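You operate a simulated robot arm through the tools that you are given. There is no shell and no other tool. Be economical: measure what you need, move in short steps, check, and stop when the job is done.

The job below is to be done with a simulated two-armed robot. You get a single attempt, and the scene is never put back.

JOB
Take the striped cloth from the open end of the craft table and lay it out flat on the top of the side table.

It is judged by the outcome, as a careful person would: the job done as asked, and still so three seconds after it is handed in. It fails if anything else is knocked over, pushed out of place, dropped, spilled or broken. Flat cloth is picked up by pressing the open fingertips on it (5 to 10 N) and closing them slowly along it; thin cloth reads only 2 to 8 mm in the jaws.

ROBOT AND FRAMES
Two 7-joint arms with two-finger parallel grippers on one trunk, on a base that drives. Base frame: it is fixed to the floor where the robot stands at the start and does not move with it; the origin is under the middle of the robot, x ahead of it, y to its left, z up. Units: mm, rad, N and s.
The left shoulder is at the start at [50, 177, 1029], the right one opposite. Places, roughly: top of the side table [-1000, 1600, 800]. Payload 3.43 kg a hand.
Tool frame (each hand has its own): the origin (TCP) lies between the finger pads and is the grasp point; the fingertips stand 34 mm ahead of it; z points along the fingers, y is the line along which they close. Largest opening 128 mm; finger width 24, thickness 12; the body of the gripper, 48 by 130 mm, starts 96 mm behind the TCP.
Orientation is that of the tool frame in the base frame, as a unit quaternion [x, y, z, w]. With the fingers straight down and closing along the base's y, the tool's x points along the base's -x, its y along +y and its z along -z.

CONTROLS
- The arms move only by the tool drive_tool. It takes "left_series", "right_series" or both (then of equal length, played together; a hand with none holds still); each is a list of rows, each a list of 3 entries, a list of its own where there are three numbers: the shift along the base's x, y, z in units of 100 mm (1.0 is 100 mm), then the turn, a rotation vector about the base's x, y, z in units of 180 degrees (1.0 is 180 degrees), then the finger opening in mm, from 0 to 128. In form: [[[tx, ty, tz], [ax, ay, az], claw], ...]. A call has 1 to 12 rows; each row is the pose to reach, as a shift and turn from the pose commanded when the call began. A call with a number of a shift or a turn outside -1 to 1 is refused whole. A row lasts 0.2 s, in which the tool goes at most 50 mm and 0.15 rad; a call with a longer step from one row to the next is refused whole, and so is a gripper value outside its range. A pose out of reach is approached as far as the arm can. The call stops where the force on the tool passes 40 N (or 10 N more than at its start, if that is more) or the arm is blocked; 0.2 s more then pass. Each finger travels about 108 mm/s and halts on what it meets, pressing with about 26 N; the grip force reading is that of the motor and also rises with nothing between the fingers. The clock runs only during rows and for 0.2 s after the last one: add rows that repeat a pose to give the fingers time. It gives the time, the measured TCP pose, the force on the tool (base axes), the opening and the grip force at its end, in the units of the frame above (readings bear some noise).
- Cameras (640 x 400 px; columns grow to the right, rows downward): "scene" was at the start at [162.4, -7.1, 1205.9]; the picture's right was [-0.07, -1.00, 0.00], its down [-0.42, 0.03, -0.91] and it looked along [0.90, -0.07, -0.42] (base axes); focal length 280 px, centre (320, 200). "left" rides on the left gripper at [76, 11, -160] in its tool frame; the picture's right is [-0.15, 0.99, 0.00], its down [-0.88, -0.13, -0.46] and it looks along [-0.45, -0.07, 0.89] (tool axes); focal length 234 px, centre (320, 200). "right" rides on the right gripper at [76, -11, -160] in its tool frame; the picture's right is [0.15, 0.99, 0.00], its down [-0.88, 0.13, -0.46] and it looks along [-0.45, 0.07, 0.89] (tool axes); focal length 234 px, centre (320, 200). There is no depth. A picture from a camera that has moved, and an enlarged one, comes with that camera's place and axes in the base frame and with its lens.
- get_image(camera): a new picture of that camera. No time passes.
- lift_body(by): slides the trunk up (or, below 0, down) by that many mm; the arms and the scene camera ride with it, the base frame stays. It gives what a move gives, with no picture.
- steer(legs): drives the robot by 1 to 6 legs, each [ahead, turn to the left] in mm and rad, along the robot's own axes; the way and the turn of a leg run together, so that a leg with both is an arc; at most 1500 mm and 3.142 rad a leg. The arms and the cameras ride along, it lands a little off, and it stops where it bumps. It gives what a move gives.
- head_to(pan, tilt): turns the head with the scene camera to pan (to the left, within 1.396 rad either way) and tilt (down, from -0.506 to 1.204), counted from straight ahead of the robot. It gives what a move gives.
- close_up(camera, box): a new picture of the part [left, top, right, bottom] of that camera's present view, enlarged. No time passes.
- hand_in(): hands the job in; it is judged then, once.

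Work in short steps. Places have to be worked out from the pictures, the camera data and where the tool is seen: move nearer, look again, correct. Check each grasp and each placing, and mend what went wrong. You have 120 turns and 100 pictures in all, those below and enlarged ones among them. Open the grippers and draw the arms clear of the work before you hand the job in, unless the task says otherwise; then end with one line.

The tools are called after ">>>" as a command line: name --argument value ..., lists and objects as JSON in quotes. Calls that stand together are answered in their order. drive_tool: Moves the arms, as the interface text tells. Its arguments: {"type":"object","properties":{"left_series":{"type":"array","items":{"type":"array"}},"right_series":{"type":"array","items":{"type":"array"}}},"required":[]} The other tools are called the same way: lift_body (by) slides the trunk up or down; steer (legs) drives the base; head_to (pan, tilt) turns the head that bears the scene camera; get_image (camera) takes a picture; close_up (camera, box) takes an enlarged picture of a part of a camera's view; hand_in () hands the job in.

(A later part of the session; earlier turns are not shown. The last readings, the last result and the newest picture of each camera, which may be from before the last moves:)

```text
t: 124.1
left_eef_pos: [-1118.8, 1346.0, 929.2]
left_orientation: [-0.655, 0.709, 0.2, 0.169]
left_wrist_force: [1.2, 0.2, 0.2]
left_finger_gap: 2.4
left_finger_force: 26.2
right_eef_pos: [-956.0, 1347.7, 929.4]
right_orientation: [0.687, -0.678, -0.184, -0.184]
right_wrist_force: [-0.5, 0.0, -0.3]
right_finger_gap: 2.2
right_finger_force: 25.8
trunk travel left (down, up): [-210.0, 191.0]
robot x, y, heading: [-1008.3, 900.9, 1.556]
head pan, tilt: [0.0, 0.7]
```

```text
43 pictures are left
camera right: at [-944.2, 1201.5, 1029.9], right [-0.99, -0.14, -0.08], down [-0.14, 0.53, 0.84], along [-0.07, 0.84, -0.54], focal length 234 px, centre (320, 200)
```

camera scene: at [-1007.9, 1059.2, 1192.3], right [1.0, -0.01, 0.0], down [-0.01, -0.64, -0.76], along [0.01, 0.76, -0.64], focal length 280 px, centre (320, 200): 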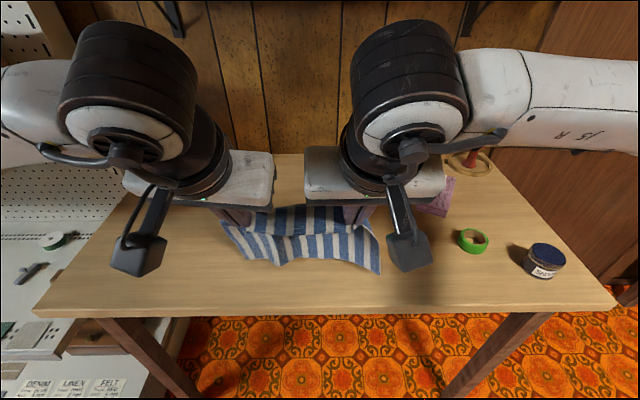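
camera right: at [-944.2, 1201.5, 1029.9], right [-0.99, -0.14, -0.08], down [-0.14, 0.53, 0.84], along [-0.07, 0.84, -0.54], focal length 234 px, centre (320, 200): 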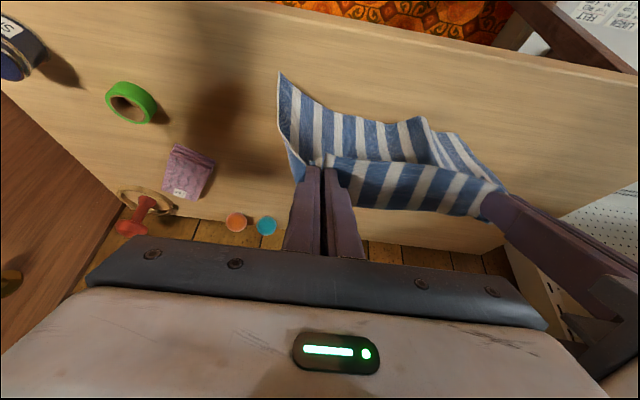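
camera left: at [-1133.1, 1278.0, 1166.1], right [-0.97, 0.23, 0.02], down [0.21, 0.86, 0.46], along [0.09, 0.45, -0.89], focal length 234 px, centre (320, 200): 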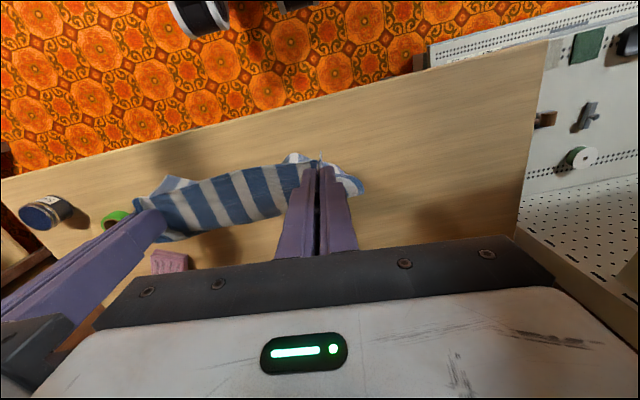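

The lower edge is on the table at about y 1370. I trail forward while lowering gradually.

>>> drive_tool --left_series '[[[0, 0.15, -0.05], [0, 0, 0], 0], [[0, 0.35, -0.1], [0, 0, 0], 0], [[0, 0.55, -0.16], [0, 0, 0], 0], [[0, 0.78, -0.26], [0, 0, 0], 0], [[0, 1.0, -0.4], [0, 0, 0], 0]]' --right_series '[[[0, 0.15, -0.05], [0, 0, 0], 0], [[0, 0.35, -0.1], [0, 0, 0], 0], [[0, 0.55, -0.16], [0, 0, 0], 0], [[0, 0.78, -0.26], [0, 0, 0], 0], [[0, 1.0, -0.4], [0, 0, 0], 0]]'

>>> get_image --camera "scene"

>>> get_image --camera "right"

```text
t: 125.3
left_eef_pos: [-1118.9, 1444.8, 888.2]
left_orientation: [-0.655, 0.709, 0.2, 0.169]
left_wrist_force: [3.1, 1.2, 0.2]
left_finger_gap: 2.3
left_finger_force: 25.7
right_eef_pos: [-953.9, 1449.5, 887.9]
right_orientation: [0.688, -0.678, -0.184, -0.184]
right_wrist_force: [-4.9, 0.2, -0.4]
right_finger_gap: 2.4
right_finger_force: 25.8
trunk travel left (down, up): [-210.0, 191.0]
robot x, y, heading: [-1011.6, 903.1, 1.557]
head pan, tilt: [0.0, 0.7]
```

```text
42 pictures are left
camera scene: at [-1007.9, 1059.4, 1192.2], right [1.0, -0.01, 0.0], down [-0.01, -0.64, -0.76], along [0.01, 0.76, -0.64], focal length 280 px, centre (320, 200)
```

scene: 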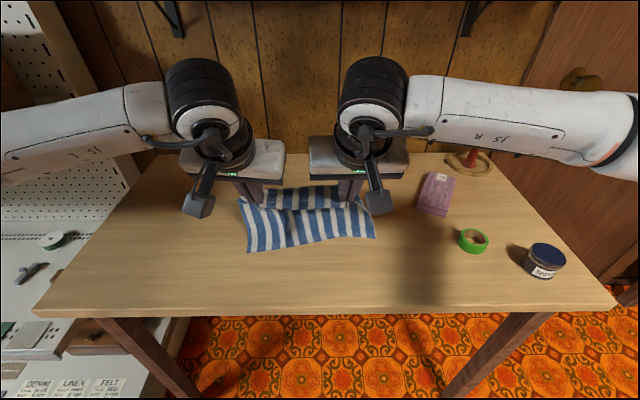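

```text
41 pictures are left
camera right: at [-942.7, 1303.2, 988.3], right [-0.99, -0.14, -0.08], down [-0.14, 0.53, 0.84], along [-0.07, 0.84, -0.54], focal length 234 px, centre (320, 200)
```

right: 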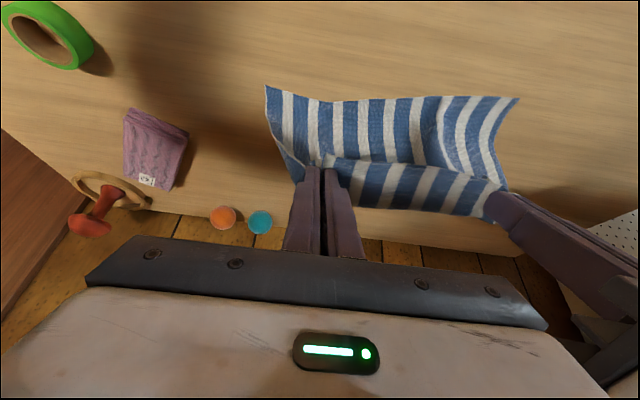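

The lower edge slides rather than trails. A surer way is to hang the cloth just in front of the table's front edge and pull it forward over that edge, so it must trail flat. I raise the hands and back them to in front of the table.

>>> drive_tool --left_series '[[[0, 0, 0.4], [0, 0, 0], 0], [[0, -0.2, 0.8], [0, 0, 0], 0], [[0, -0.6, 0.8], [0, 0, 0], 0], [[0, -1.0, 0.8], [0, 0, 0], 0]]' --right_series '[[[0, 0, 0.4], [0, 0, 0], 0], [[0, -0.2, 0.8], [0, 0, 0], 0], [[0, -0.6, 0.8], [0, 0, 0], 0], [[0, -1.0, 0.8], [0, 0, 0], 0]]'

>>> drive_tool --left_series '[[[0, -0.4, 0], [0, 0, 0], 0], [[0, -0.8, 0], [0, 0, 0], 0], [[0, -1.0, 0], [0, 0, 0], 0], [[0, -1.0, 0], [0, 0, 0], 0]]' --right_series '[[[0, -0.4, 0], [0, 0, 0], 0], [[0, -0.8, 0], [0, 0, 0], 0], [[0, -1.0, 0], [0, 0, 0], 0], [[0, -1.0, 0], [0, 0, 0], 0]]'

>>> head_to --pan 0 --tilt 1.0

>>> get_image --camera "scene"

>>> get_image --camera "right"

```text
t: 126.3
left_eef_pos: [-1119.6, 1342.4, 969.3]
left_orientation: [-0.656, 0.708, 0.2, 0.17]
left_wrist_force: [4.0, 0.4, 0.3]
left_finger_gap: 2.4
left_finger_force: 25.7
right_eef_pos: [-953.4, 1347.1, 966.8]
right_orientation: [0.687, -0.679, -0.184, -0.184]
right_wrist_force: [-3.9, -0.1, 0.6]
right_finger_gap: 2.4
right_finger_force: 26.0
trunk travel left (down, up): [-210.0, 191.0]
robot x, y, heading: [-1010.8, 910.1, 1.559]
head pan, tilt: [0.0, 0.7]
```

```text
t: 127.3
left_eef_pos: [-1119.6, 1243.9, 968.8]
left_orientation: [-0.656, 0.708, 0.2, 0.169]
left_wrist_force: [5.3, 1.1, 0.6]
left_finger_gap: 2.3
left_finger_force: 25.7
right_eef_pos: [-951.7, 1245.9, 967.7]
right_orientation: [0.687, -0.678, -0.184, -0.184]
right_wrist_force: [-5.7, 0.1, 0.9]
right_finger_gap: 2.2
right_finger_force: 25.9
trunk travel left (down, up): [-210.0, 191.0]
robot x, y, heading: [-1013.1, 904.8, 1.56]
head pan, tilt: [0.0, 0.7]
```

```text
t: 128.1
left_eef_pos: [-1119.0, 1243.8, 968.7]
left_orientation: [-0.655, 0.709, 0.2, 0.17]
left_wrist_force: [6.0, -0.2, -0.2]
left_finger_gap: 2.1
left_finger_force: 25.5
right_eef_pos: [-953.0, 1246.1, 969.0]
right_orientation: [0.686, -0.679, -0.183, -0.185]
right_wrist_force: [-5.1, 0.2, -0.1]
right_finger_gap: 2.4
right_finger_force: 25.7
trunk travel left (down, up): [-210.0, 191.0]
robot x, y, heading: [-1009.8, 903.6, 1.556]
head pan, tilt: [0.0, 1.0]
```

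```text
40 pictures are left
camera scene: at [-1008.1, 1043.9, 1169.0], right [1.0, -0.01, 0.0], down [-0.01, -0.84, -0.54], along [0.01, 0.54, -0.84], focal length 280 px, centre (320, 200)
```

scene: 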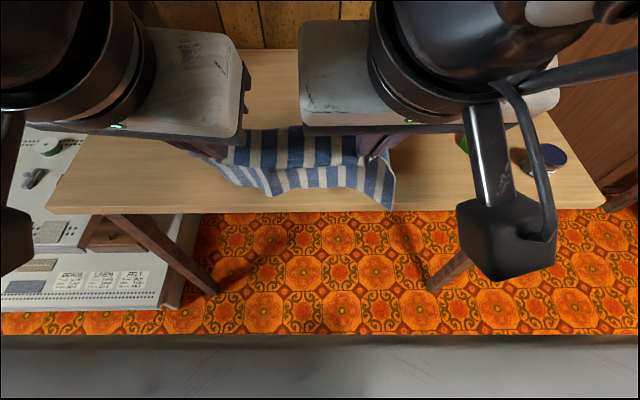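

```text
39 pictures are left
camera right: at [-941.3, 1100.0, 1069.4], right [-0.99, -0.14, -0.08], down [-0.14, 0.53, 0.84], along [-0.07, 0.84, -0.54], focal length 234 px, centre (320, 200)
```

right: 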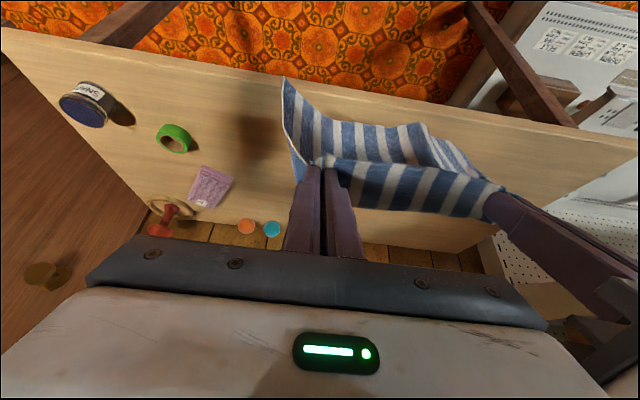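

The lower edge hangs at y≈1271, in front of the table's edge (1309). I draw back 20 mm more and lower until the fingertips are about 30 mm above the table height.

>>> drive_tool --left_series '[[[0, -0.2, 0], [0, 0, 0], 0], [[0, -0.2, -0.3], [0, 0, 0], 0], [[0, -0.2, -0.6], [0, 0, 0], 0], [[0, -0.2, -0.95], [0, 0, 0], 0]]' --right_series '[[[0, -0.2, 0], [0, 0, 0], 0], [[0, -0.2, -0.3], [0, 0, 0], 0], [[0, -0.2, -0.6], [0, 0, 0], 0], [[0, -0.2, -0.95], [0, 0, 0], 0]]'

>>> drive_tool --left_series '[[[0, 0, -0.3], [0, 0, 0], 0], [[0, 0, -0.55], [0, 0, 0], 0]]' --right_series '[[[0, 0, -0.3], [0, 0, 0], 0], [[0, 0, -0.55], [0, 0, 0], 0]]'

>>> get_image --camera "scene"

>>> get_image --camera "right"

```text
t: 129.1
left_eef_pos: [-1105.3, 1240.6, 878.3]
left_orientation: [-0.655, 0.709, 0.201, 0.169]
left_wrist_force: [-0.1, -0.7, 0.1]
left_finger_gap: 2.6
left_finger_force: 25.0
left hand out of reach, approached as far as the arm can: row 3, 4
right_eef_pos: [-952.3, 1227.2, 873.4]
right_orientation: [0.686, -0.679, -0.184, -0.185]
right_wrist_force: [0.3, -0.6, 0.2]
right_finger_gap: 2.3
right_finger_force: 25.5
trunk travel left (down, up): [-210.0, 191.0]
robot x, y, heading: [-1011.6, 903.8, 1.563]
head pan, tilt: [0.0, 1.0]
```

```text
t: 129.7
left_eef_pos: [-1102.9, 1245.3, 821.4]
left_orientation: [-0.655, 0.708, 0.2, 0.169]
left_wrist_force: [-0.7, -0.2, -0.3]
left_finger_gap: 2.4
left_finger_force: 26.4
left hand out of reach, approached as far as the arm can: row 1
right_eef_pos: [-952.2, 1227.5, 817.5]
right_orientation: [0.687, -0.679, -0.183, -0.183]
right_wrist_force: [0.9, 0.8, -0.7]
right_finger_gap: 2.3
right_finger_force: 26.5
trunk travel left (down, up): [-210.0, 191.0]
robot x, y, heading: [-1007.9, 906.3, 1.559]
head pan, tilt: [0.0, 1.0]
```

```text
38 pictures are left
camera scene: at [-1008.2, 1044.0, 1169.0], right [1.0, -0.01, 0.0], down [-0.01, -0.84, -0.54], along [0.01, 0.54, -0.84], focal length 280 px, centre (320, 200)
```

scene: 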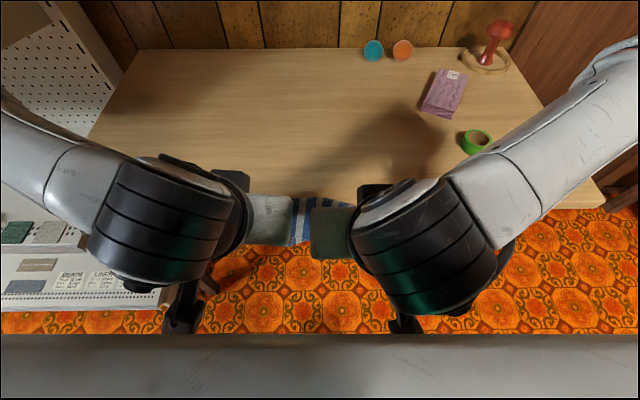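

```text
37 pictures are left
camera right: at [-940.0, 1081.6, 918.6], right [-0.99, -0.14, -0.08], down [-0.14, 0.53, 0.84], along [-0.07, 0.84, -0.54], focal length 234 px, centre (320, 200)
```

right: 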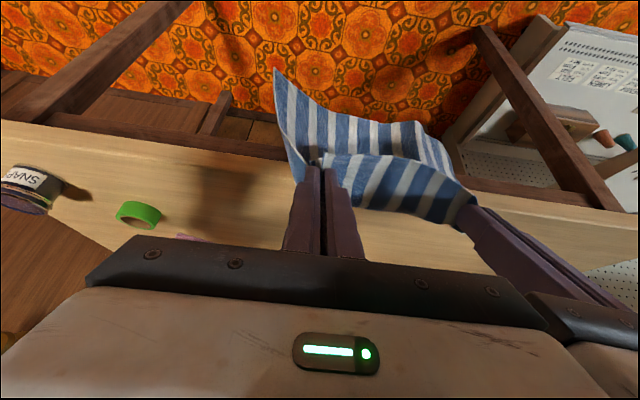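

The cloth hangs in front of the table edge. Now I draw both hands forward over the edge so it trails flat, spreading the left hand back out and evening up the two.

>>> drive_tool --left_series '[[[-0.04, 0.05, 0], [0, 0, 0], 0], [[-0.08, 0.3, 0], [0, 0, 0], 0], [[-0.12, 0.6, 0], [0, 0, 0], 0], [[-0.15, 0.82, 0], [0, 0, 0], 0]]' --right_series '[[[0, 0.25, 0], [0, 0, 0], 0], [[0, 0.5, 0], [0, 0, 0], 0], [[0, 0.78, 0], [0, 0, 0], 0], [[0, 1.0, 0], [0, 0, 0], 0]]'

>>> drive_tool --left_series '[[[0, 0.25, -0.03], [0, 0, 0], 0], [[0, 0.5, -0.07], [0, 0, 0], 0], [[0, 0.75, -0.1], [0, 0, 0], 0], [[0, 1.0, -0.13], [0, 0, 0], 0]]' --right_series '[[[0, 0.25, -0.03], [0, 0, 0], 0], [[0, 0.5, -0.06], [0, 0, 0], 0], [[0, 0.75, -0.08], [0, 0, 0], 0], [[0, 1.0, -0.1], [0, 0, 0], 0]]'

>>> get_image --camera "scene"

>>> get_image --camera "right"

```text
t: 130.7
left_eef_pos: [-1117.9, 1324.6, 823.9]
left_orientation: [-0.655, 0.709, 0.2, 0.169]
left_wrist_force: [2.3, -0.3, -0.6]
left_finger_gap: 2.5
left_finger_force: 25.8
right_eef_pos: [-954.6, 1327.7, 817.4]
right_orientation: [0.687, -0.678, -0.184, -0.184]
right_wrist_force: [-0.9, -0.7, -0.1]
right_finger_gap: 2.4
right_finger_force: 25.6
trunk travel left (down, up): [-210.0, 191.0]
robot x, y, heading: [-1009.5, 905.9, 1.559]
head pan, tilt: [0.0, 1.0]
```

```text
t: 131.7
left_eef_pos: [-1117.6, 1425.6, 810.8]
left_orientation: [-0.655, 0.708, 0.2, 0.169]
left_wrist_force: [-0.4, -1.0, 0.2]
left_finger_gap: 2.3
left_finger_force: 26.2
right_eef_pos: [-956.1, 1429.5, 808.6]
right_orientation: [0.687, -0.678, -0.183, -0.185]
right_wrist_force: [-0.3, 0.4, 0.2]
right_finger_gap: 2.0
right_finger_force: 26.4
trunk travel left (down, up): [-210.0, 191.0]
robot x, y, heading: [-1012.3, 901.8, 1.556]
head pan, tilt: [0.0, 1.0]
```

```text
36 pictures are left
camera scene: at [-1008.1, 1044.0, 1168.9], right [1.0, -0.01, 0.0], down [-0.01, -0.84, -0.54], along [0.01, 0.54, -0.84], focal length 280 px, centre (320, 200)
```

scene: 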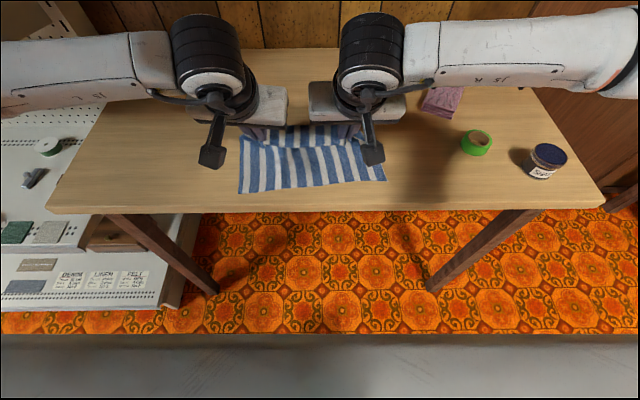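

```text
35 pictures are left
camera right: at [-943.5, 1284.1, 909.8], right [-0.99, -0.14, -0.08], down [-0.14, 0.53, 0.84], along [-0.07, 0.84, -0.54], focal length 234 px, centre (320, 200)
```

right: 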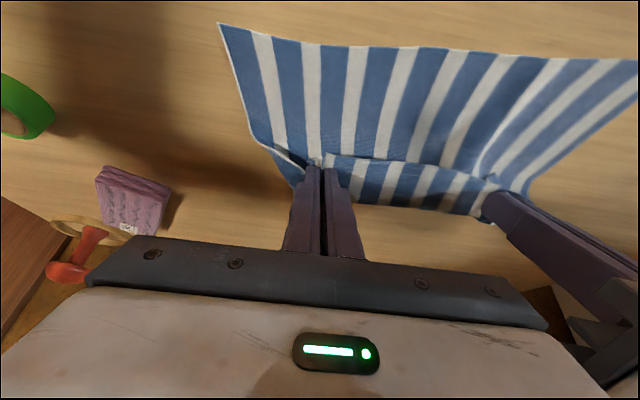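

It trails flat behind the hands and is fully on the tabletop. I go 60 mm further, lowering to the surface.

>>> drive_tool --left_series '[[[-0.02, 0.25, -0.06], [0, 0, 0], 0], [[-0.03, 0.5, -0.14], [0, 0, 0], 0], [[-0.04, 0.7, -0.2], [0, 0, 0], 0], [[-0.04, 0.72, -0.24], [0, 0, 0], 0]]' --right_series '[[[0.01, 0.2, -0.06], [0, 0, 0], 0], [[0.02, 0.4, -0.12], [0, 0, 0], 0], [[0.03, 0.6, -0.18], [0, 0, 0], 0], [[0.03, 0.62, -0.22], [0, 0, 0], 0]]'

>>> get_image --camera "right"

>>> close_up --camera "scene" --box '[180, 60, 440, 220]'

```text
t: 132.7
left_eef_pos: [-1120.3, 1496.2, 788.8]
left_orientation: [-0.654, 0.709, 0.2, 0.172]
left_wrist_force: [6.6, -2.3, 9.0]
left_finger_gap: 2.7
left_finger_force: 26.2
right_eef_pos: [-954.2, 1490.0, 786.7]
right_orientation: [0.687, -0.678, -0.185, -0.184]
right_wrist_force: [-6.9, -1.0, 4.3]
right_finger_gap: 2.6
right_finger_force: 25.4
trunk travel left (down, up): [-210.0, 191.0]
robot x, y, heading: [-1013.0, 900.4, 1.562]
head pan, tilt: [0.0, 1.0]
```

```text
34 pictures are left
camera right: at [-941.5, 1344.0, 888.7], right [-0.99, -0.14, -0.08], down [-0.14, 0.53, 0.84], along [-0.08, 0.84, -0.54], focal length 234 px, centre (320, 200)
```

right: 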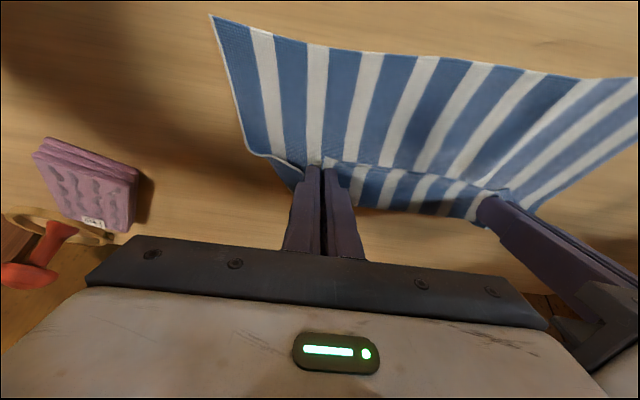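

```text
2.46 times, centred on (310, 140) of scene
camera zoom: at [-1008.0, 1042.5, 1169.4], right [1.0, -0.01, 0.0], down [-0.01, -0.84, -0.54], along [0.01, 0.54, -0.84], focal length 690 px, centre (345, 348)
```

zoom: 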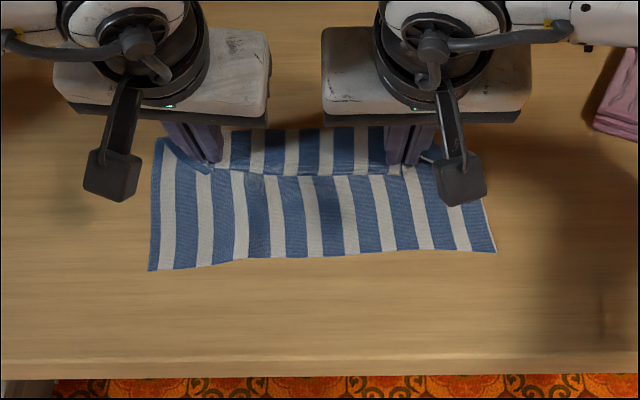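

It lies nicely flat, touching the table at 4–9 N. I open the fingers slowly, which spreads the pinched folds back out, then lift away.

>>> drive_tool --left_series '[[[0, 0, 0.02], [0, 0, 0], 4], [[0, 0, 0.02], [0, 0, 0], 9], [[0, 0, 0.02], [0, 0, 0], 14], [[0, 0, 0.02], [0, 0, 0], 19], [[0, 0, 0.02], [0, 0, 0], 24], [[0, 0, 0.02], [0, 0, 0], 30], [[0, 0, 0.02], [0, 0, 0], 36], [[0, 0, 0.02], [0, 0, 0], 42], [[0, 0, 0.1], [0, 0, 0], 42], [[0, -0.05, 0.35], [0, 0, 0], 42], [[0, -0.2, 0.7], [0, 0, 0], 42]]' --right_series '[[[0, 0, 0], [0, 0, 0], 4], [[0, 0, 0], [0, 0, 0], 9], [[0, 0, 0], [0, 0, 0], 14], [[0, 0, 0], [0, 0, 0], 19], [[0, 0, 0], [0, 0, 0], 24], [[0, 0, 0], [0, 0, 0], 30], [[0, 0, 0], [0, 0, 0], 36], [[0, 0, 0], [0, 0, 0], 42], [[0, 0, 0.1], [0, 0, 0], 42], [[0, -0.05, 0.35], [0, 0, 0], 42], [[0, -0.2, 0.7], [0, 0, 0], 42]]'

>>> get_image --camera "right"

>>> get_image --camera "left"

>>> close_up --camera "scene" --box '[180, 60, 440, 220]'

```text
t: 135.1
left_eef_pos: [-1123.1, 1476.6, 855.8]
left_orientation: [-0.655, 0.709, 0.2, 0.17]
left_wrist_force: [-0.3, 0.0, -0.2]
left_finger_gap: 42.0
left_finger_force: 0.0
right_eef_pos: [-952.8, 1468.8, 856.7]
right_orientation: [0.686, -0.679, -0.183, -0.184]
right_wrist_force: [-0.2, 0.1, 0.0]
right_finger_gap: 42.2
right_finger_force: 0.0
trunk travel left (down, up): [-210.0, 191.0]
robot x, y, heading: [-1008.9, 900.2, 1.557]
head pan, tilt: [0.0, 1.0]
```

```text
32 pictures are left
camera right: at [-941.0, 1322.4, 958.2], right [-0.99, -0.14, -0.08], down [-0.14, 0.53, 0.84], along [-0.07, 0.84, -0.54], focal length 234 px, centre (320, 200)
```

right: 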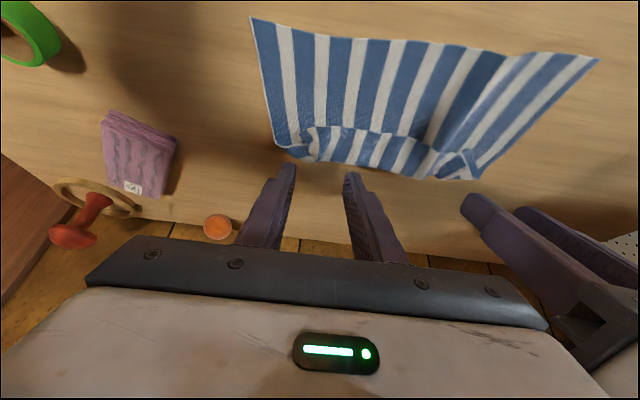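

```text
31 pictures are left
camera left: at [-1137.0, 1331.4, 957.6], right [-0.97, 0.19, 0.13], down [0.22, 0.52, 0.83], along [0.09, 0.83, -0.55], focal length 234 px, centre (320, 200)
```

left: 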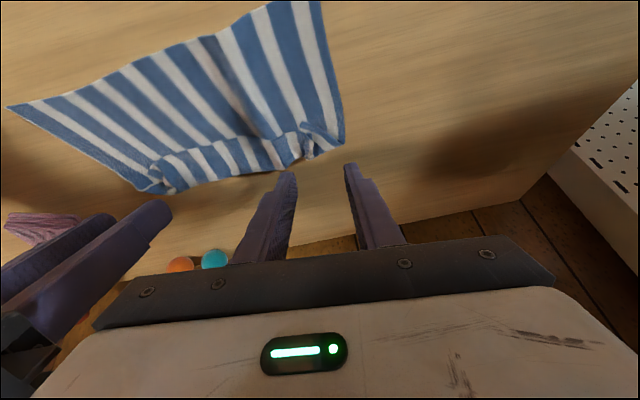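

```text
2.46 times, centred on (310, 140) of scene
camera zoom: at [-1008.0, 1043.5, 1168.9], right [1.0, -0.01, 0.0], down [-0.01, -0.84, -0.54], along [0.01, 0.54, -0.84], focal length 690 px, centre (345, 348)
```

zoom: 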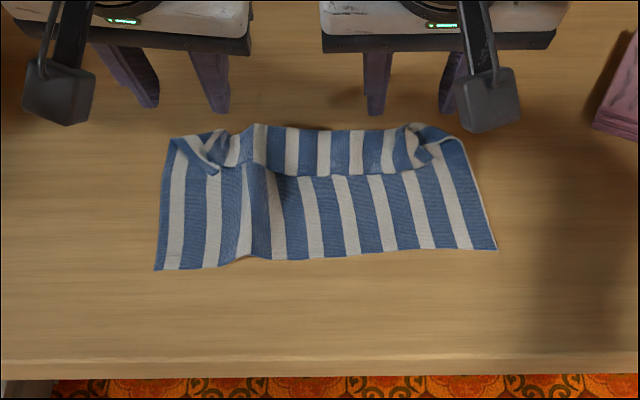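

After release I see that the far strip (about 45 mm) is folded over toward me on top of the cloth, with small ears where it was pinched. I look closer to plan flipping it back.

>>> close_up --camera "right" --box '[230, 0, 630, 200]'

>>> close_up --camera "scene" --box '[230, 95, 390, 180]'

```text
1.60 times, centred on (430, 100) of right
camera zoom: at [-941.0, 1322.4, 958.2], right [-0.99, -0.14, -0.08], down [-0.14, 0.53, 0.84], along [-0.07, 0.84, -0.54], focal length 375 px, centre (144, 360)
```

zoom: 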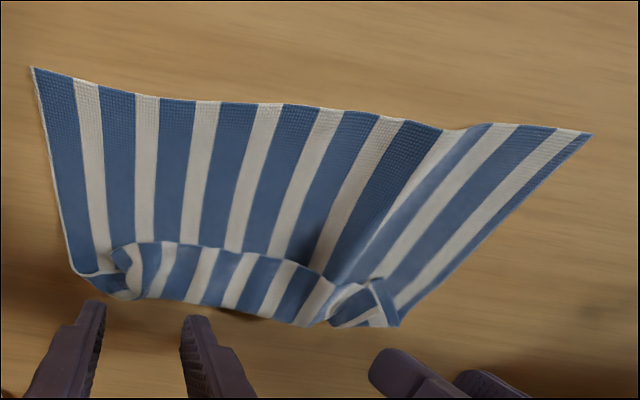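

```text
4.00 times, centred on (310, 138) of scene
camera zoom: at [-1008.0, 1043.5, 1168.9], right [1.0, -0.01, 0.0], down [-0.01, -0.84, -0.54], along [0.01, 0.54, -0.84], focal length 1120 px, centre (360, 450)
```

zoom: 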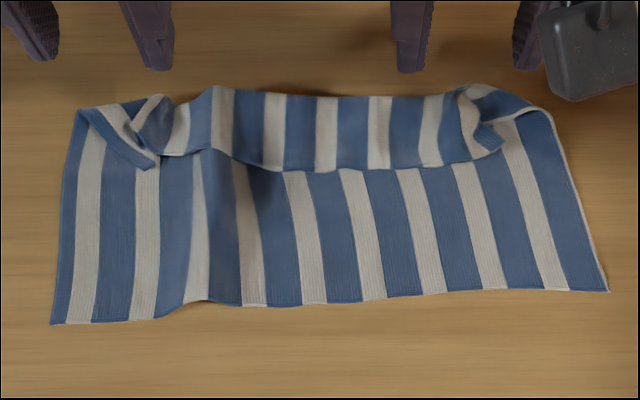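

The flap's twisted ears stand up from the surface, so I can pinch those: left about (−1110,1497), right about (−937,1500). I come down just above the table around each and close slowly.

>>> drive_tool --left_series '[[[0.13, 0.04, -0.2], [0, 0, 0], 42], [[0.13, 0.04, -0.5], [0, 0, 0], 42], [[0.13, 0.04, -0.65], [0, 0, 0], 42], [[0.13, 0.04, -0.67], [0, 0, 0], 36], [[0.13, 0.04, -0.67], [0, 0, 0], 30], [[0.13, 0.04, -0.67], [0, 0, 0], 24], [[0.13, 0.04, -0.67], [0, 0, 0], 18], [[0.13, 0.04, -0.67], [0, 0, 0], 12], [[0.13, 0.04, -0.67], [0, 0, 0], 6], [[0.13, 0.04, -0.67], [0, 0, 0], 0], [[0.13, 0.04, -0.67], [0, 0, 0], 0]]' --right_series '[[[0.16, 0.14, -0.2], [0, 0, 0], 42], [[0.16, 0.14, -0.5], [0, 0, 0], 42], [[0.16, 0.14, -0.65], [0, 0, 0], 42], [[0.16, 0.14, -0.68], [0, 0, 0], 36], [[0.16, 0.14, -0.68], [0, 0, 0], 30], [[0.16, 0.14, -0.68], [0, 0, 0], 24], [[0.16, 0.14, -0.68], [0, 0, 0], 18], [[0.16, 0.14, -0.68], [0, 0, 0], 12], [[0.16, 0.14, -0.68], [0, 0, 0], 6], [[0.16, 0.14, -0.68], [0, 0, 0], 0], [[0.16, 0.14, -0.68], [0, 0, 0], 0]]'

>>> close_up --camera "right" --box '[200, 0, 640, 260]'

>>> close_up --camera "scene" --box '[210, 85, 410, 195]'

```text
t: 137.5
left_eef_pos: [-1109.5, 1481.2, 788.5]
left_orientation: [-0.655, 0.709, 0.199, 0.169]
left_wrist_force: [-0.2, 0.1, -0.2]
left_finger_gap: 1.5
left_finger_force: 26.4
right_eef_pos: [-936.8, 1482.9, 788.9]
right_orientation: [0.686, -0.679, -0.183, -0.184]
right_wrist_force: [0.0, -1.0, -0.1]
right_finger_gap: 1.9
right_finger_force: 26.0
trunk travel left (down, up): [-210.0, 191.0]
robot x, y, heading: [-1006.4, 902.6, 1.564]
head pan, tilt: [0.0, 1.0]
```

```text
1.45 times, centred on (420, 130) of right
camera zoom: at [-924.9, 1337.1, 889.6], right [-0.99, -0.14, -0.08], down [-0.14, 0.53, 0.84], along [-0.07, 0.84, -0.54], focal length 341 px, centre (174, 302)
```

zoom: 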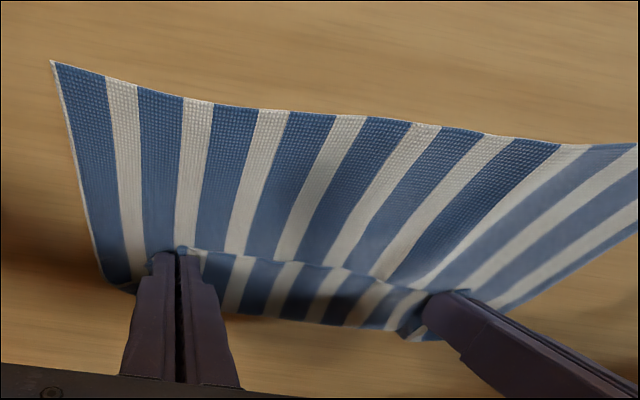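

```text
3.20 times, centred on (310, 140) of scene
camera zoom: at [-1008.1, 1043.9, 1168.9], right [1.0, -0.01, 0.0], down [-0.01, -0.84, -0.54], along [0.01, 0.54, -0.84], focal length 896 px, centre (352, 392)
```

zoom: 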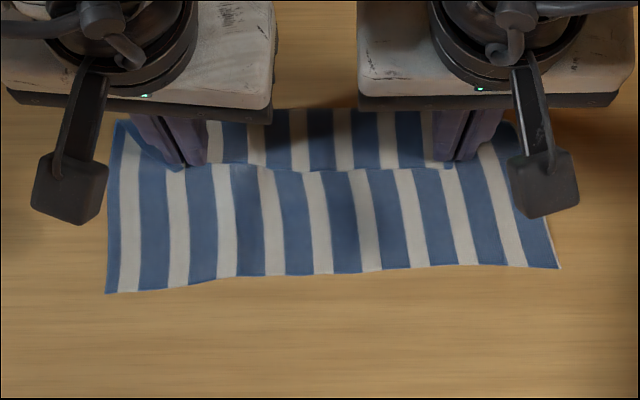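

Gaps of 1.5 and 1.9 mm suggest each holds the flap's edge. I lift gently and move back over the fold to see.

>>> drive_tool --left_series '[[[0, 0, 0.15], [0, 0, 0], 0], [[0, 0.05, 0.3], [0, 0, 0], 0], [[0, 0.15, 0.4], [0, 0, 0], 0]]' --right_series '[[[0, 0, 0.15], [0, 0, 0], 0], [[0, 0.05, 0.3], [0, 0, 0], 0], [[0, 0.15, 0.4], [0, 0, 0], 0]]'

>>> close_up --camera "right" --box '[200, 0, 640, 260]'

>>> close_up --camera "scene" --box '[210, 85, 410, 195]'

```text
t: 138.3
left_eef_pos: [-1108.6, 1494.7, 827.6]
left_orientation: [-0.655, 0.709, 0.2, 0.169]
left_wrist_force: [-0.6, -0.3, 0.0]
left_finger_gap: 2.0
left_finger_force: 25.8
right_eef_pos: [-935.9, 1497.4, 827.7]
right_orientation: [0.686, -0.68, -0.184, -0.185]
right_wrist_force: [0.9, -0.2, -0.1]
right_finger_gap: 1.9
right_finger_force: 25.9
trunk travel left (down, up): [-210.0, 191.0]
robot x, y, heading: [-1010.4, 902.6, 1.558]
head pan, tilt: [0.0, 1.0]
```

```text
1.45 times, centred on (420, 130) of right
camera zoom: at [-924.4, 1351.7, 930.0], right [-0.99, -0.14, -0.08], down [-0.14, 0.53, 0.84], along [-0.07, 0.84, -0.54], focal length 341 px, centre (174, 302)
```

zoom: 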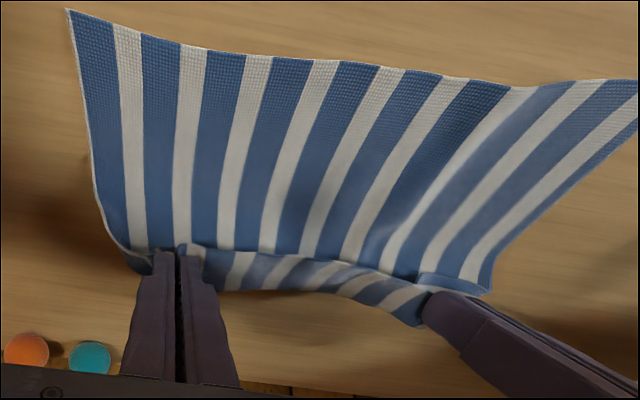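

```text
3.20 times, centred on (310, 140) of scene
camera zoom: at [-1008.1, 1043.9, 1168.9], right [1.0, -0.01, 0.0], down [-0.01, -0.84, -0.54], along [0.01, 0.54, -0.84], focal length 896 px, centre (352, 392)
```

zoom: 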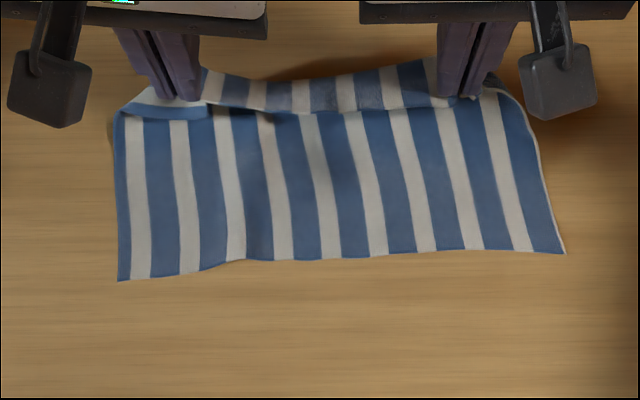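

Both hold something and the far edge is rising. I lift and go forward more to see whether the flap opens.

>>> drive_tool --left_series '[[[0, 0.1, 0.2], [0, 0, 0], 0], [[0, 0.25, 0.4], [0, 0, 0], 0], [[0, 0.4, 0.5], [0, 0, 0], 0]]' --right_series '[[[0, 0.1, 0.2], [0, 0, 0], 0], [[0, 0.25, 0.4], [0, 0, 0], 0], [[0, 0.4, 0.5], [0, 0, 0], 0]]'

>>> close_up --camera "right" --box '[200, 0, 640, 260]'

>>> close_up --camera "scene" --box '[210, 75, 410, 185]'

```text
t: 139.1
left_eef_pos: [-1109.8, 1534.3, 878.4]
left_orientation: [-0.655, 0.709, 0.2, 0.169]
left_wrist_force: [-0.5, -0.2, -0.6]
left_finger_gap: 1.8
left_finger_force: 25.6
right_eef_pos: [-936.0, 1540.3, 880.0]
right_orientation: [0.687, -0.679, -0.184, -0.184]
right_wrist_force: [-0.6, -0.1, -0.3]
right_finger_gap: 2.1
right_finger_force: 26.2
trunk travel left (down, up): [-210.0, 191.0]
robot x, y, heading: [-1010.1, 904.6, 1.562]
head pan, tilt: [0.0, 1.0]
```

```text
1.45 times, centred on (420, 130) of right
camera zoom: at [-924.0, 1393.4, 980.5], right [-0.99, -0.14, -0.08], down [-0.14, 0.53, 0.84], along [-0.07, 0.84, -0.54], focal length 341 px, centre (174, 302)
```

zoom: 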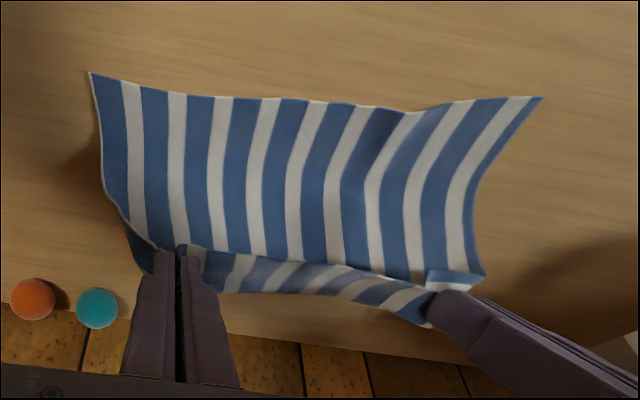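

```text
3.20 times, centred on (310, 130) of scene
camera zoom: at [-1008.1, 1043.9, 1168.9], right [1.0, -0.01, 0.0], down [-0.01, -0.84, -0.54], along [0.01, 0.54, -0.84], focal length 896 px, centre (352, 424)
```

zoom: 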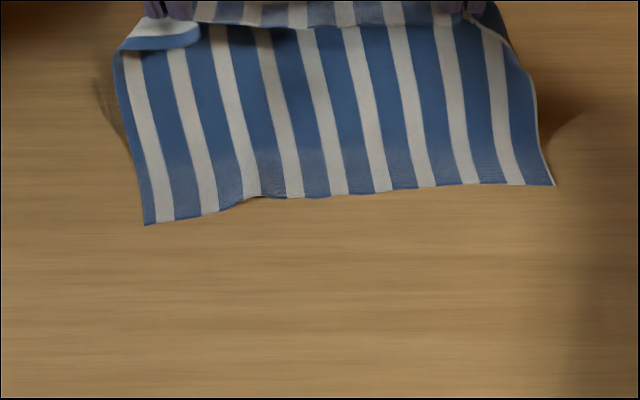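

I need the fold line in view, so I tilt the head up a bit and look again.

>>> head_to --pan 0 --tilt 0.7

>>> close_up --camera "scene" --box '[210, 130, 410, 255]'

>>> close_up --camera "left" --box '[0, 0, 440, 260]'

```text
t: 139.9
left_eef_pos: [-1111.1, 1534.5, 878.7]
left_orientation: [-0.655, 0.709, 0.2, 0.168]
left_wrist_force: [-0.6, -0.3, 0.5]
left_finger_gap: 1.7
left_finger_force: 25.7
right_eef_pos: [-935.5, 1539.5, 879.8]
right_orientation: [0.686, -0.679, -0.184, -0.185]
right_wrist_force: [-0.3, -0.4, 0.8]
right_finger_gap: 1.8
right_finger_force: 26.6
trunk travel left (down, up): [-210.0, 191.0]
robot x, y, heading: [-1011.9, 904.9, 1.558]
head pan, tilt: [0.0, 0.7]
```

```text
3.20 times, centred on (310, 192) of scene
camera zoom: at [-1007.9, 1059.1, 1192.2], right [1.0, -0.01, 0.0], down [-0.01, -0.64, -0.76], along [0.01, 0.76, -0.64], focal length 896 px, centre (352, 224)
```

zoom: 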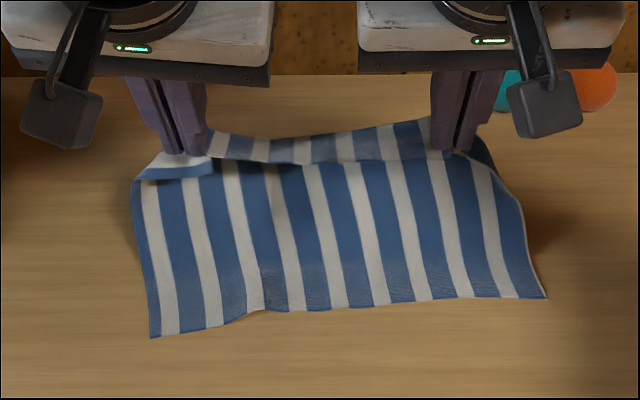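

```text
1.45 times, centred on (220, 130) of left
camera zoom: at [-1124.7, 1389.7, 980.0], right [-0.97, 0.19, 0.13], down [0.21, 0.52, 0.83], along [0.09, 0.83, -0.55], focal length 341 px, centre (466, 302)
```

zoom: 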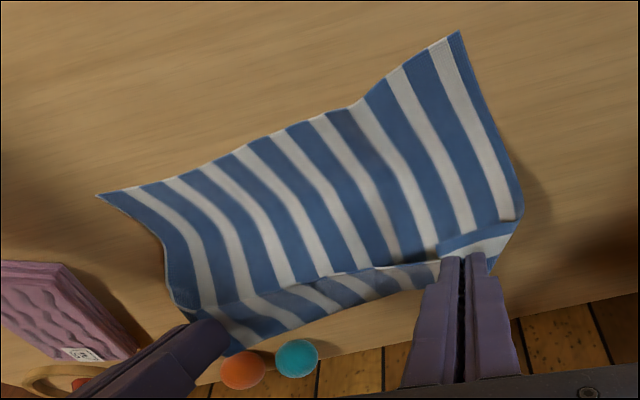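

The pinch sits at the fold, with the strip pointing toward me. So the cloth should lie the other way: main part away from me, strip toward me, as it was picked up. I lift it clear again and will lower it far edge first.

>>> drive_tool --left_series '[[[0, -0.05, 0.35], [0, 0, 0], 0], [[0, -0.2, 0.75], [0, 0, 0], 0], [[0, -0.5, 1.0], [0, 0, 0], 0], [[0, -0.8, 1.0], [0, 0, 0], 0], [[0, -0.8, 1.0], [0, 0, 0], 0]]' --right_series '[[[0, -0.05, 0.35], [0, 0, 0], 0], [[0, -0.2, 0.75], [0, 0, 0], 0], [[0, -0.5, 1.0], [0, 0, 0], 0], [[0, -0.85, 1.0], [0, 0, 0], 0], [[0, -0.85, 1.0], [0, 0, 0], 0]]'

>>> close_up --camera "scene" --box '[160, 80, 460, 270]'

>>> get_image --camera "right"

```text
t: 141.1
left_eef_pos: [-1107.9, 1454.4, 980.5]
left_orientation: [-0.656, 0.708, 0.2, 0.169]
left_wrist_force: [-1.2, 0.1, 0.4]
left_finger_gap: 1.9
left_finger_force: 26.8
right_eef_pos: [-936.4, 1453.9, 977.9]
right_orientation: [0.686, -0.679, -0.183, -0.185]
right_wrist_force: [0.2, -0.1, -0.5]
right_finger_gap: 2.0
right_finger_force: 26.4
trunk travel left (down, up): [-210.0, 191.0]
robot x, y, heading: [-1011.6, 908.5, 1.559]
head pan, tilt: [0.0, 0.7]
```

```text
2.11 times, centred on (310, 175) of scene
camera zoom: at [-1007.9, 1059.2, 1192.3], right [1.0, -0.01, 0.0], down [-0.01, -0.64, -0.76], along [0.01, 0.76, -0.64], focal length 590 px, centre (341, 253)
```

zoom: 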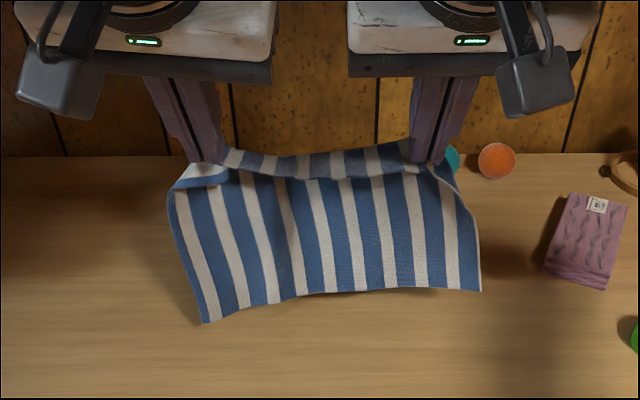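

```text
18 pictures are left
camera right: at [-924.4, 1308.2, 1080.3], right [-0.99, -0.14, -0.08], down [-0.14, 0.53, 0.84], along [-0.07, 0.84, -0.54], focal length 234 px, centre (320, 200)
```

right: 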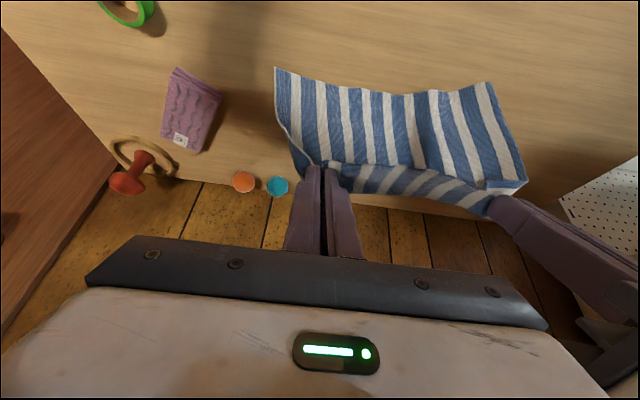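

The strip lies on my side because of how the corners were pinched, and the pull over the front edge gave a very flat result. So I'll lay it that way again, then flip the narrow strip with fingers closing front-to-back on it. First I move back in front of the table edge and lower.

>>> drive_tool --left_series '[[[0, -0.35, 0], [0, 0, 0], 0], [[0, -0.7, 0], [0, 0, 0], 0], [[0, -1.0, 0], [0, 0, 0], 0]]' --right_series '[[[0, -0.35, 0], [0, 0, 0], 0], [[0, -0.7, 0], [0, 0, 0], 0], [[0, -1.0, 0], [0, 0, 0], 0]]'

>>> drive_tool --left_series '[[[0, -0.35, 0], [0, 0, 0], 0], [[0, -0.7, 0], [0, 0, 0], 0], [[0, -1.0, 0], [0, 0, 0], 0], [[0, -1.0, -0.3], [0, 0, 0], 0], [[0, -1.0, -0.65], [0, 0, 0], 0], [[0, -1.0, -1.0], [0, 0, 0], 0]]' --right_series '[[[0, -0.35, 0], [0, 0, 0], 0], [[0, -0.7, 0], [0, 0, 0], 0], [[0, -1.0, 0], [0, 0, 0], 0], [[0, -1.0, -0.3], [0, 0, 0], 0], [[0, -1.0, -0.65], [0, 0, 0], 0], [[0, -1.0, -1.0], [0, 0, 0], 0]]'

>>> drive_tool --left_series '[[[0, 0, -0.3], [0, 0, 0], 0], [[0, 0, -0.58], [0, 0, 0], 0], [[0, 0, -0.58], [0, 0, 0], 0]]' --right_series '[[[0, 0, -0.3], [0, 0, 0], 0], [[0, 0, -0.58], [0, 0, 0], 0], [[0, 0, -0.58], [0, 0, 0], 0]]'

>>> get_image --camera "right"

```text
t: 141.9
left_eef_pos: [-1110.3, 1355.3, 980.2]
left_orientation: [-0.655, 0.708, 0.2, 0.169]
left_wrist_force: [0.7, 0.2, 0.7]
left_finger_gap: 1.9
left_finger_force: 26.1
right_eef_pos: [-936.4, 1353.2, 980.5]
right_orientation: [0.686, -0.679, -0.184, -0.184]
right_wrist_force: [0.0, -0.4, -0.5]
right_finger_gap: 2.1
right_finger_force: 25.7
trunk travel left (down, up): [-210.0, 191.0]
robot x, y, heading: [-1011.3, 903.5, 1.553]
head pan, tilt: [0.0, 0.7]
```

```text
t: 143.3
left_eef_pos: [-1109.7, 1253.6, 876.9]
left_orientation: [-0.655, 0.709, 0.199, 0.17]
left_wrist_force: [0.3, 0.2, -1.4]
left_finger_gap: 1.7
left_finger_force: 25.9
right_eef_pos: [-937.8, 1255.4, 881.0]
right_orientation: [0.686, -0.679, -0.184, -0.184]
right_wrist_force: [0.5, -0.8, 0.2]
right_finger_gap: 1.7
right_finger_force: 26.2
trunk travel left (down, up): [-210.0, 191.0]
robot x, y, heading: [-1009.9, 904.6, 1.556]
head pan, tilt: [0.0, 0.7]
```

```text
t: 144.1
left_eef_pos: [-1108.2, 1253.5, 820.1]
left_orientation: [-0.655, 0.709, 0.2, 0.17]
left_wrist_force: [-0.2, 0.5, -0.1]
left_finger_gap: 2.0
left_finger_force: 25.9
right_eef_pos: [-936.8, 1254.0, 819.6]
right_orientation: [0.686, -0.679, -0.183, -0.184]
right_wrist_force: [0.3, -0.5, -0.6]
right_finger_gap: 2.2
right_finger_force: 26.0
trunk travel left (down, up): [-210.0, 191.0]
robot x, y, heading: [-1011.4, 904.1, 1.559]
head pan, tilt: [0.0, 0.7]
```

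```text
17 pictures are left
camera right: at [-925.1, 1108.5, 921.6], right [-0.99, -0.14, -0.08], down [-0.14, 0.53, 0.84], along [-0.07, 0.84, -0.54], focal length 234 px, centre (320, 200)
```

right: 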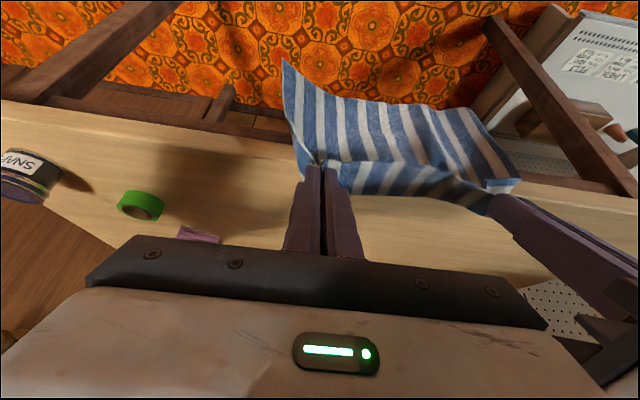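

It hangs in front of the edge as before. I pull forward over the edge and lower, spreading the hands slightly.

>>> drive_tool --left_series '[[[-0.02, 0.25, 0], [0, 0, 0], 0], [[-0.04, 0.5, 0], [0, 0, 0], 0], [[-0.06, 0.75, 0], [0, 0, 0], 0], [[-0.06, 1.0, 0], [0, 0, 0], 0]]' --right_series '[[[0.02, 0.25, 0], [0, 0, 0], 0], [[0.04, 0.5, 0], [0, 0, 0], 0], [[0.04, 0.75, 0], [0, 0, 0], 0], [[0.04, 1.0, 0], [0, 0, 0], 0]]'

>>> drive_tool --left_series '[[[0, 0.25, -0.03], [0, 0, 0], 0], [[0, 0.5, -0.07], [0, 0, 0], 0], [[0, 0.75, -0.12], [0, 0, 0], 0], [[0, 1.0, -0.18], [0, 0, 0], 0]]' --right_series '[[[0, 0.25, -0.03], [0, 0, 0], 0], [[0, 0.5, -0.07], [0, 0, 0], 0], [[0, 0.75, -0.12], [0, 0, 0], 0], [[0, 1.0, -0.18], [0, 0, 0], 0]]'

>>> drive_tool --left_series '[[[0, 0.2, -0.1], [0, 0, 0], 0], [[0, 0.35, -0.15], [0, 0, 0], 0], [[0, 0.35, -0.15], [0, 0, 0], 4], [[0, 0.35, -0.15], [0, 0, 0], 12], [[0, 0.35, -0.15], [0, 0, 0], 20], [[0, 0.35, -0.14], [0, 0, 0], 30], [[0, 0.35, -0.14], [0, 0, 0], 40], [[0, 0.35, 0.0], [0, 0, 0], 40], [[0, 0.35, 0.4], [0, 0, 0], 40]]' --right_series '[[[0, 0.2, -0.1], [0, 0, 0], 0], [[0, 0.35, -0.15], [0, 0, 0], 0], [[0, 0.35, -0.15], [0, 0, 0], 4], [[0, 0.35, -0.15], [0, 0, 0], 12], [[0, 0.35, -0.15], [0, 0, 0], 20], [[0, 0.35, -0.14], [0, 0, 0], 30], [[0, 0.35, -0.14], [0, 0, 0], 40], [[0, 0.35, 0.0], [0, 0, 0], 40], [[0, 0.35, 0.4], [0, 0, 0], 40]]'

>>> get_image --camera "right"

>>> close_up --camera "scene" --box '[190, 140, 430, 290]'

```text
t: 145.1
left_eef_pos: [-1116.0, 1356.2, 819.5]
left_orientation: [-0.654, 0.709, 0.2, 0.169]
left_wrist_force: [1.8, -0.2, 0.6]
left_finger_gap: 1.6
left_finger_force: 25.9
right_eef_pos: [-934.3, 1354.5, 819.8]
right_orientation: [0.687, -0.678, -0.184, -0.184]
right_wrist_force: [-0.4, -0.2, -0.1]
right_finger_gap: 1.9
right_finger_force: 26.2
trunk travel left (down, up): [-210.0, 191.0]
robot x, y, heading: [-1009.2, 903.3, 1.559]
head pan, tilt: [0.0, 0.7]
```

```text
t: 146.1
left_eef_pos: [-1116.6, 1454.8, 802.5]
left_orientation: [-0.654, 0.71, 0.2, 0.17]
left_wrist_force: [2.1, -0.4, 0.7]
left_finger_gap: 2.0
left_finger_force: 25.5
right_eef_pos: [-933.2, 1454.4, 800.3]
right_orientation: [0.687, -0.679, -0.183, -0.183]
right_wrist_force: [-1.2, 0.0, 0.0]
right_finger_gap: 1.8
right_finger_force: 26.0
trunk travel left (down, up): [-210.0, 191.0]
robot x, y, heading: [-1005.9, 899.6, 1.564]
head pan, tilt: [0.0, 0.7]
```

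```text
t: 148.1
left_eef_pos: [-1115.4, 1488.5, 844.8]
left_orientation: [-0.655, 0.709, 0.201, 0.169]
left_wrist_force: [-0.3, -0.5, -0.1]
left_finger_gap: 40.1
left_finger_force: 0.0
right_eef_pos: [-932.7, 1487.6, 842.3]
right_orientation: [0.687, -0.679, -0.183, -0.184]
right_wrist_force: [0.2, 0.3, -1.2]
right_finger_gap: 39.9
right_finger_force: 0.0
trunk travel left (down, up): [-210.0, 191.0]
robot x, y, heading: [-1011.1, 908.0, 1.56]
head pan, tilt: [0.0, 0.7]
```

```text
16 pictures are left
camera right: at [-921.4, 1342.0, 943.3], right [-0.99, -0.14, -0.08], down [-0.14, 0.53, 0.84], along [-0.07, 0.84, -0.54], focal length 234 px, centre (320, 200)
```

right: 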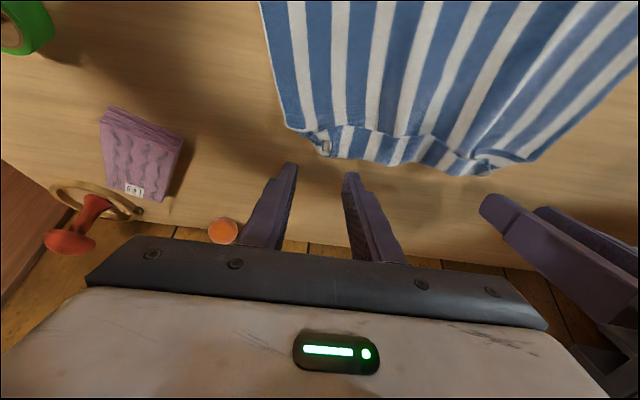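

```text
2.67 times, centred on (310, 215) of scene
camera zoom: at [-1007.9, 1058.9, 1192.3], right [1.0, -0.01, 0.0], down [-0.01, -0.64, -0.77], along [0.01, 0.77, -0.64], focal length 747 px, centre (347, 160)
```

zoom: 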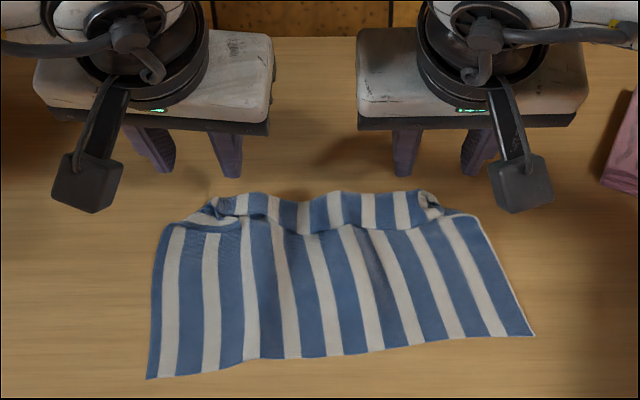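

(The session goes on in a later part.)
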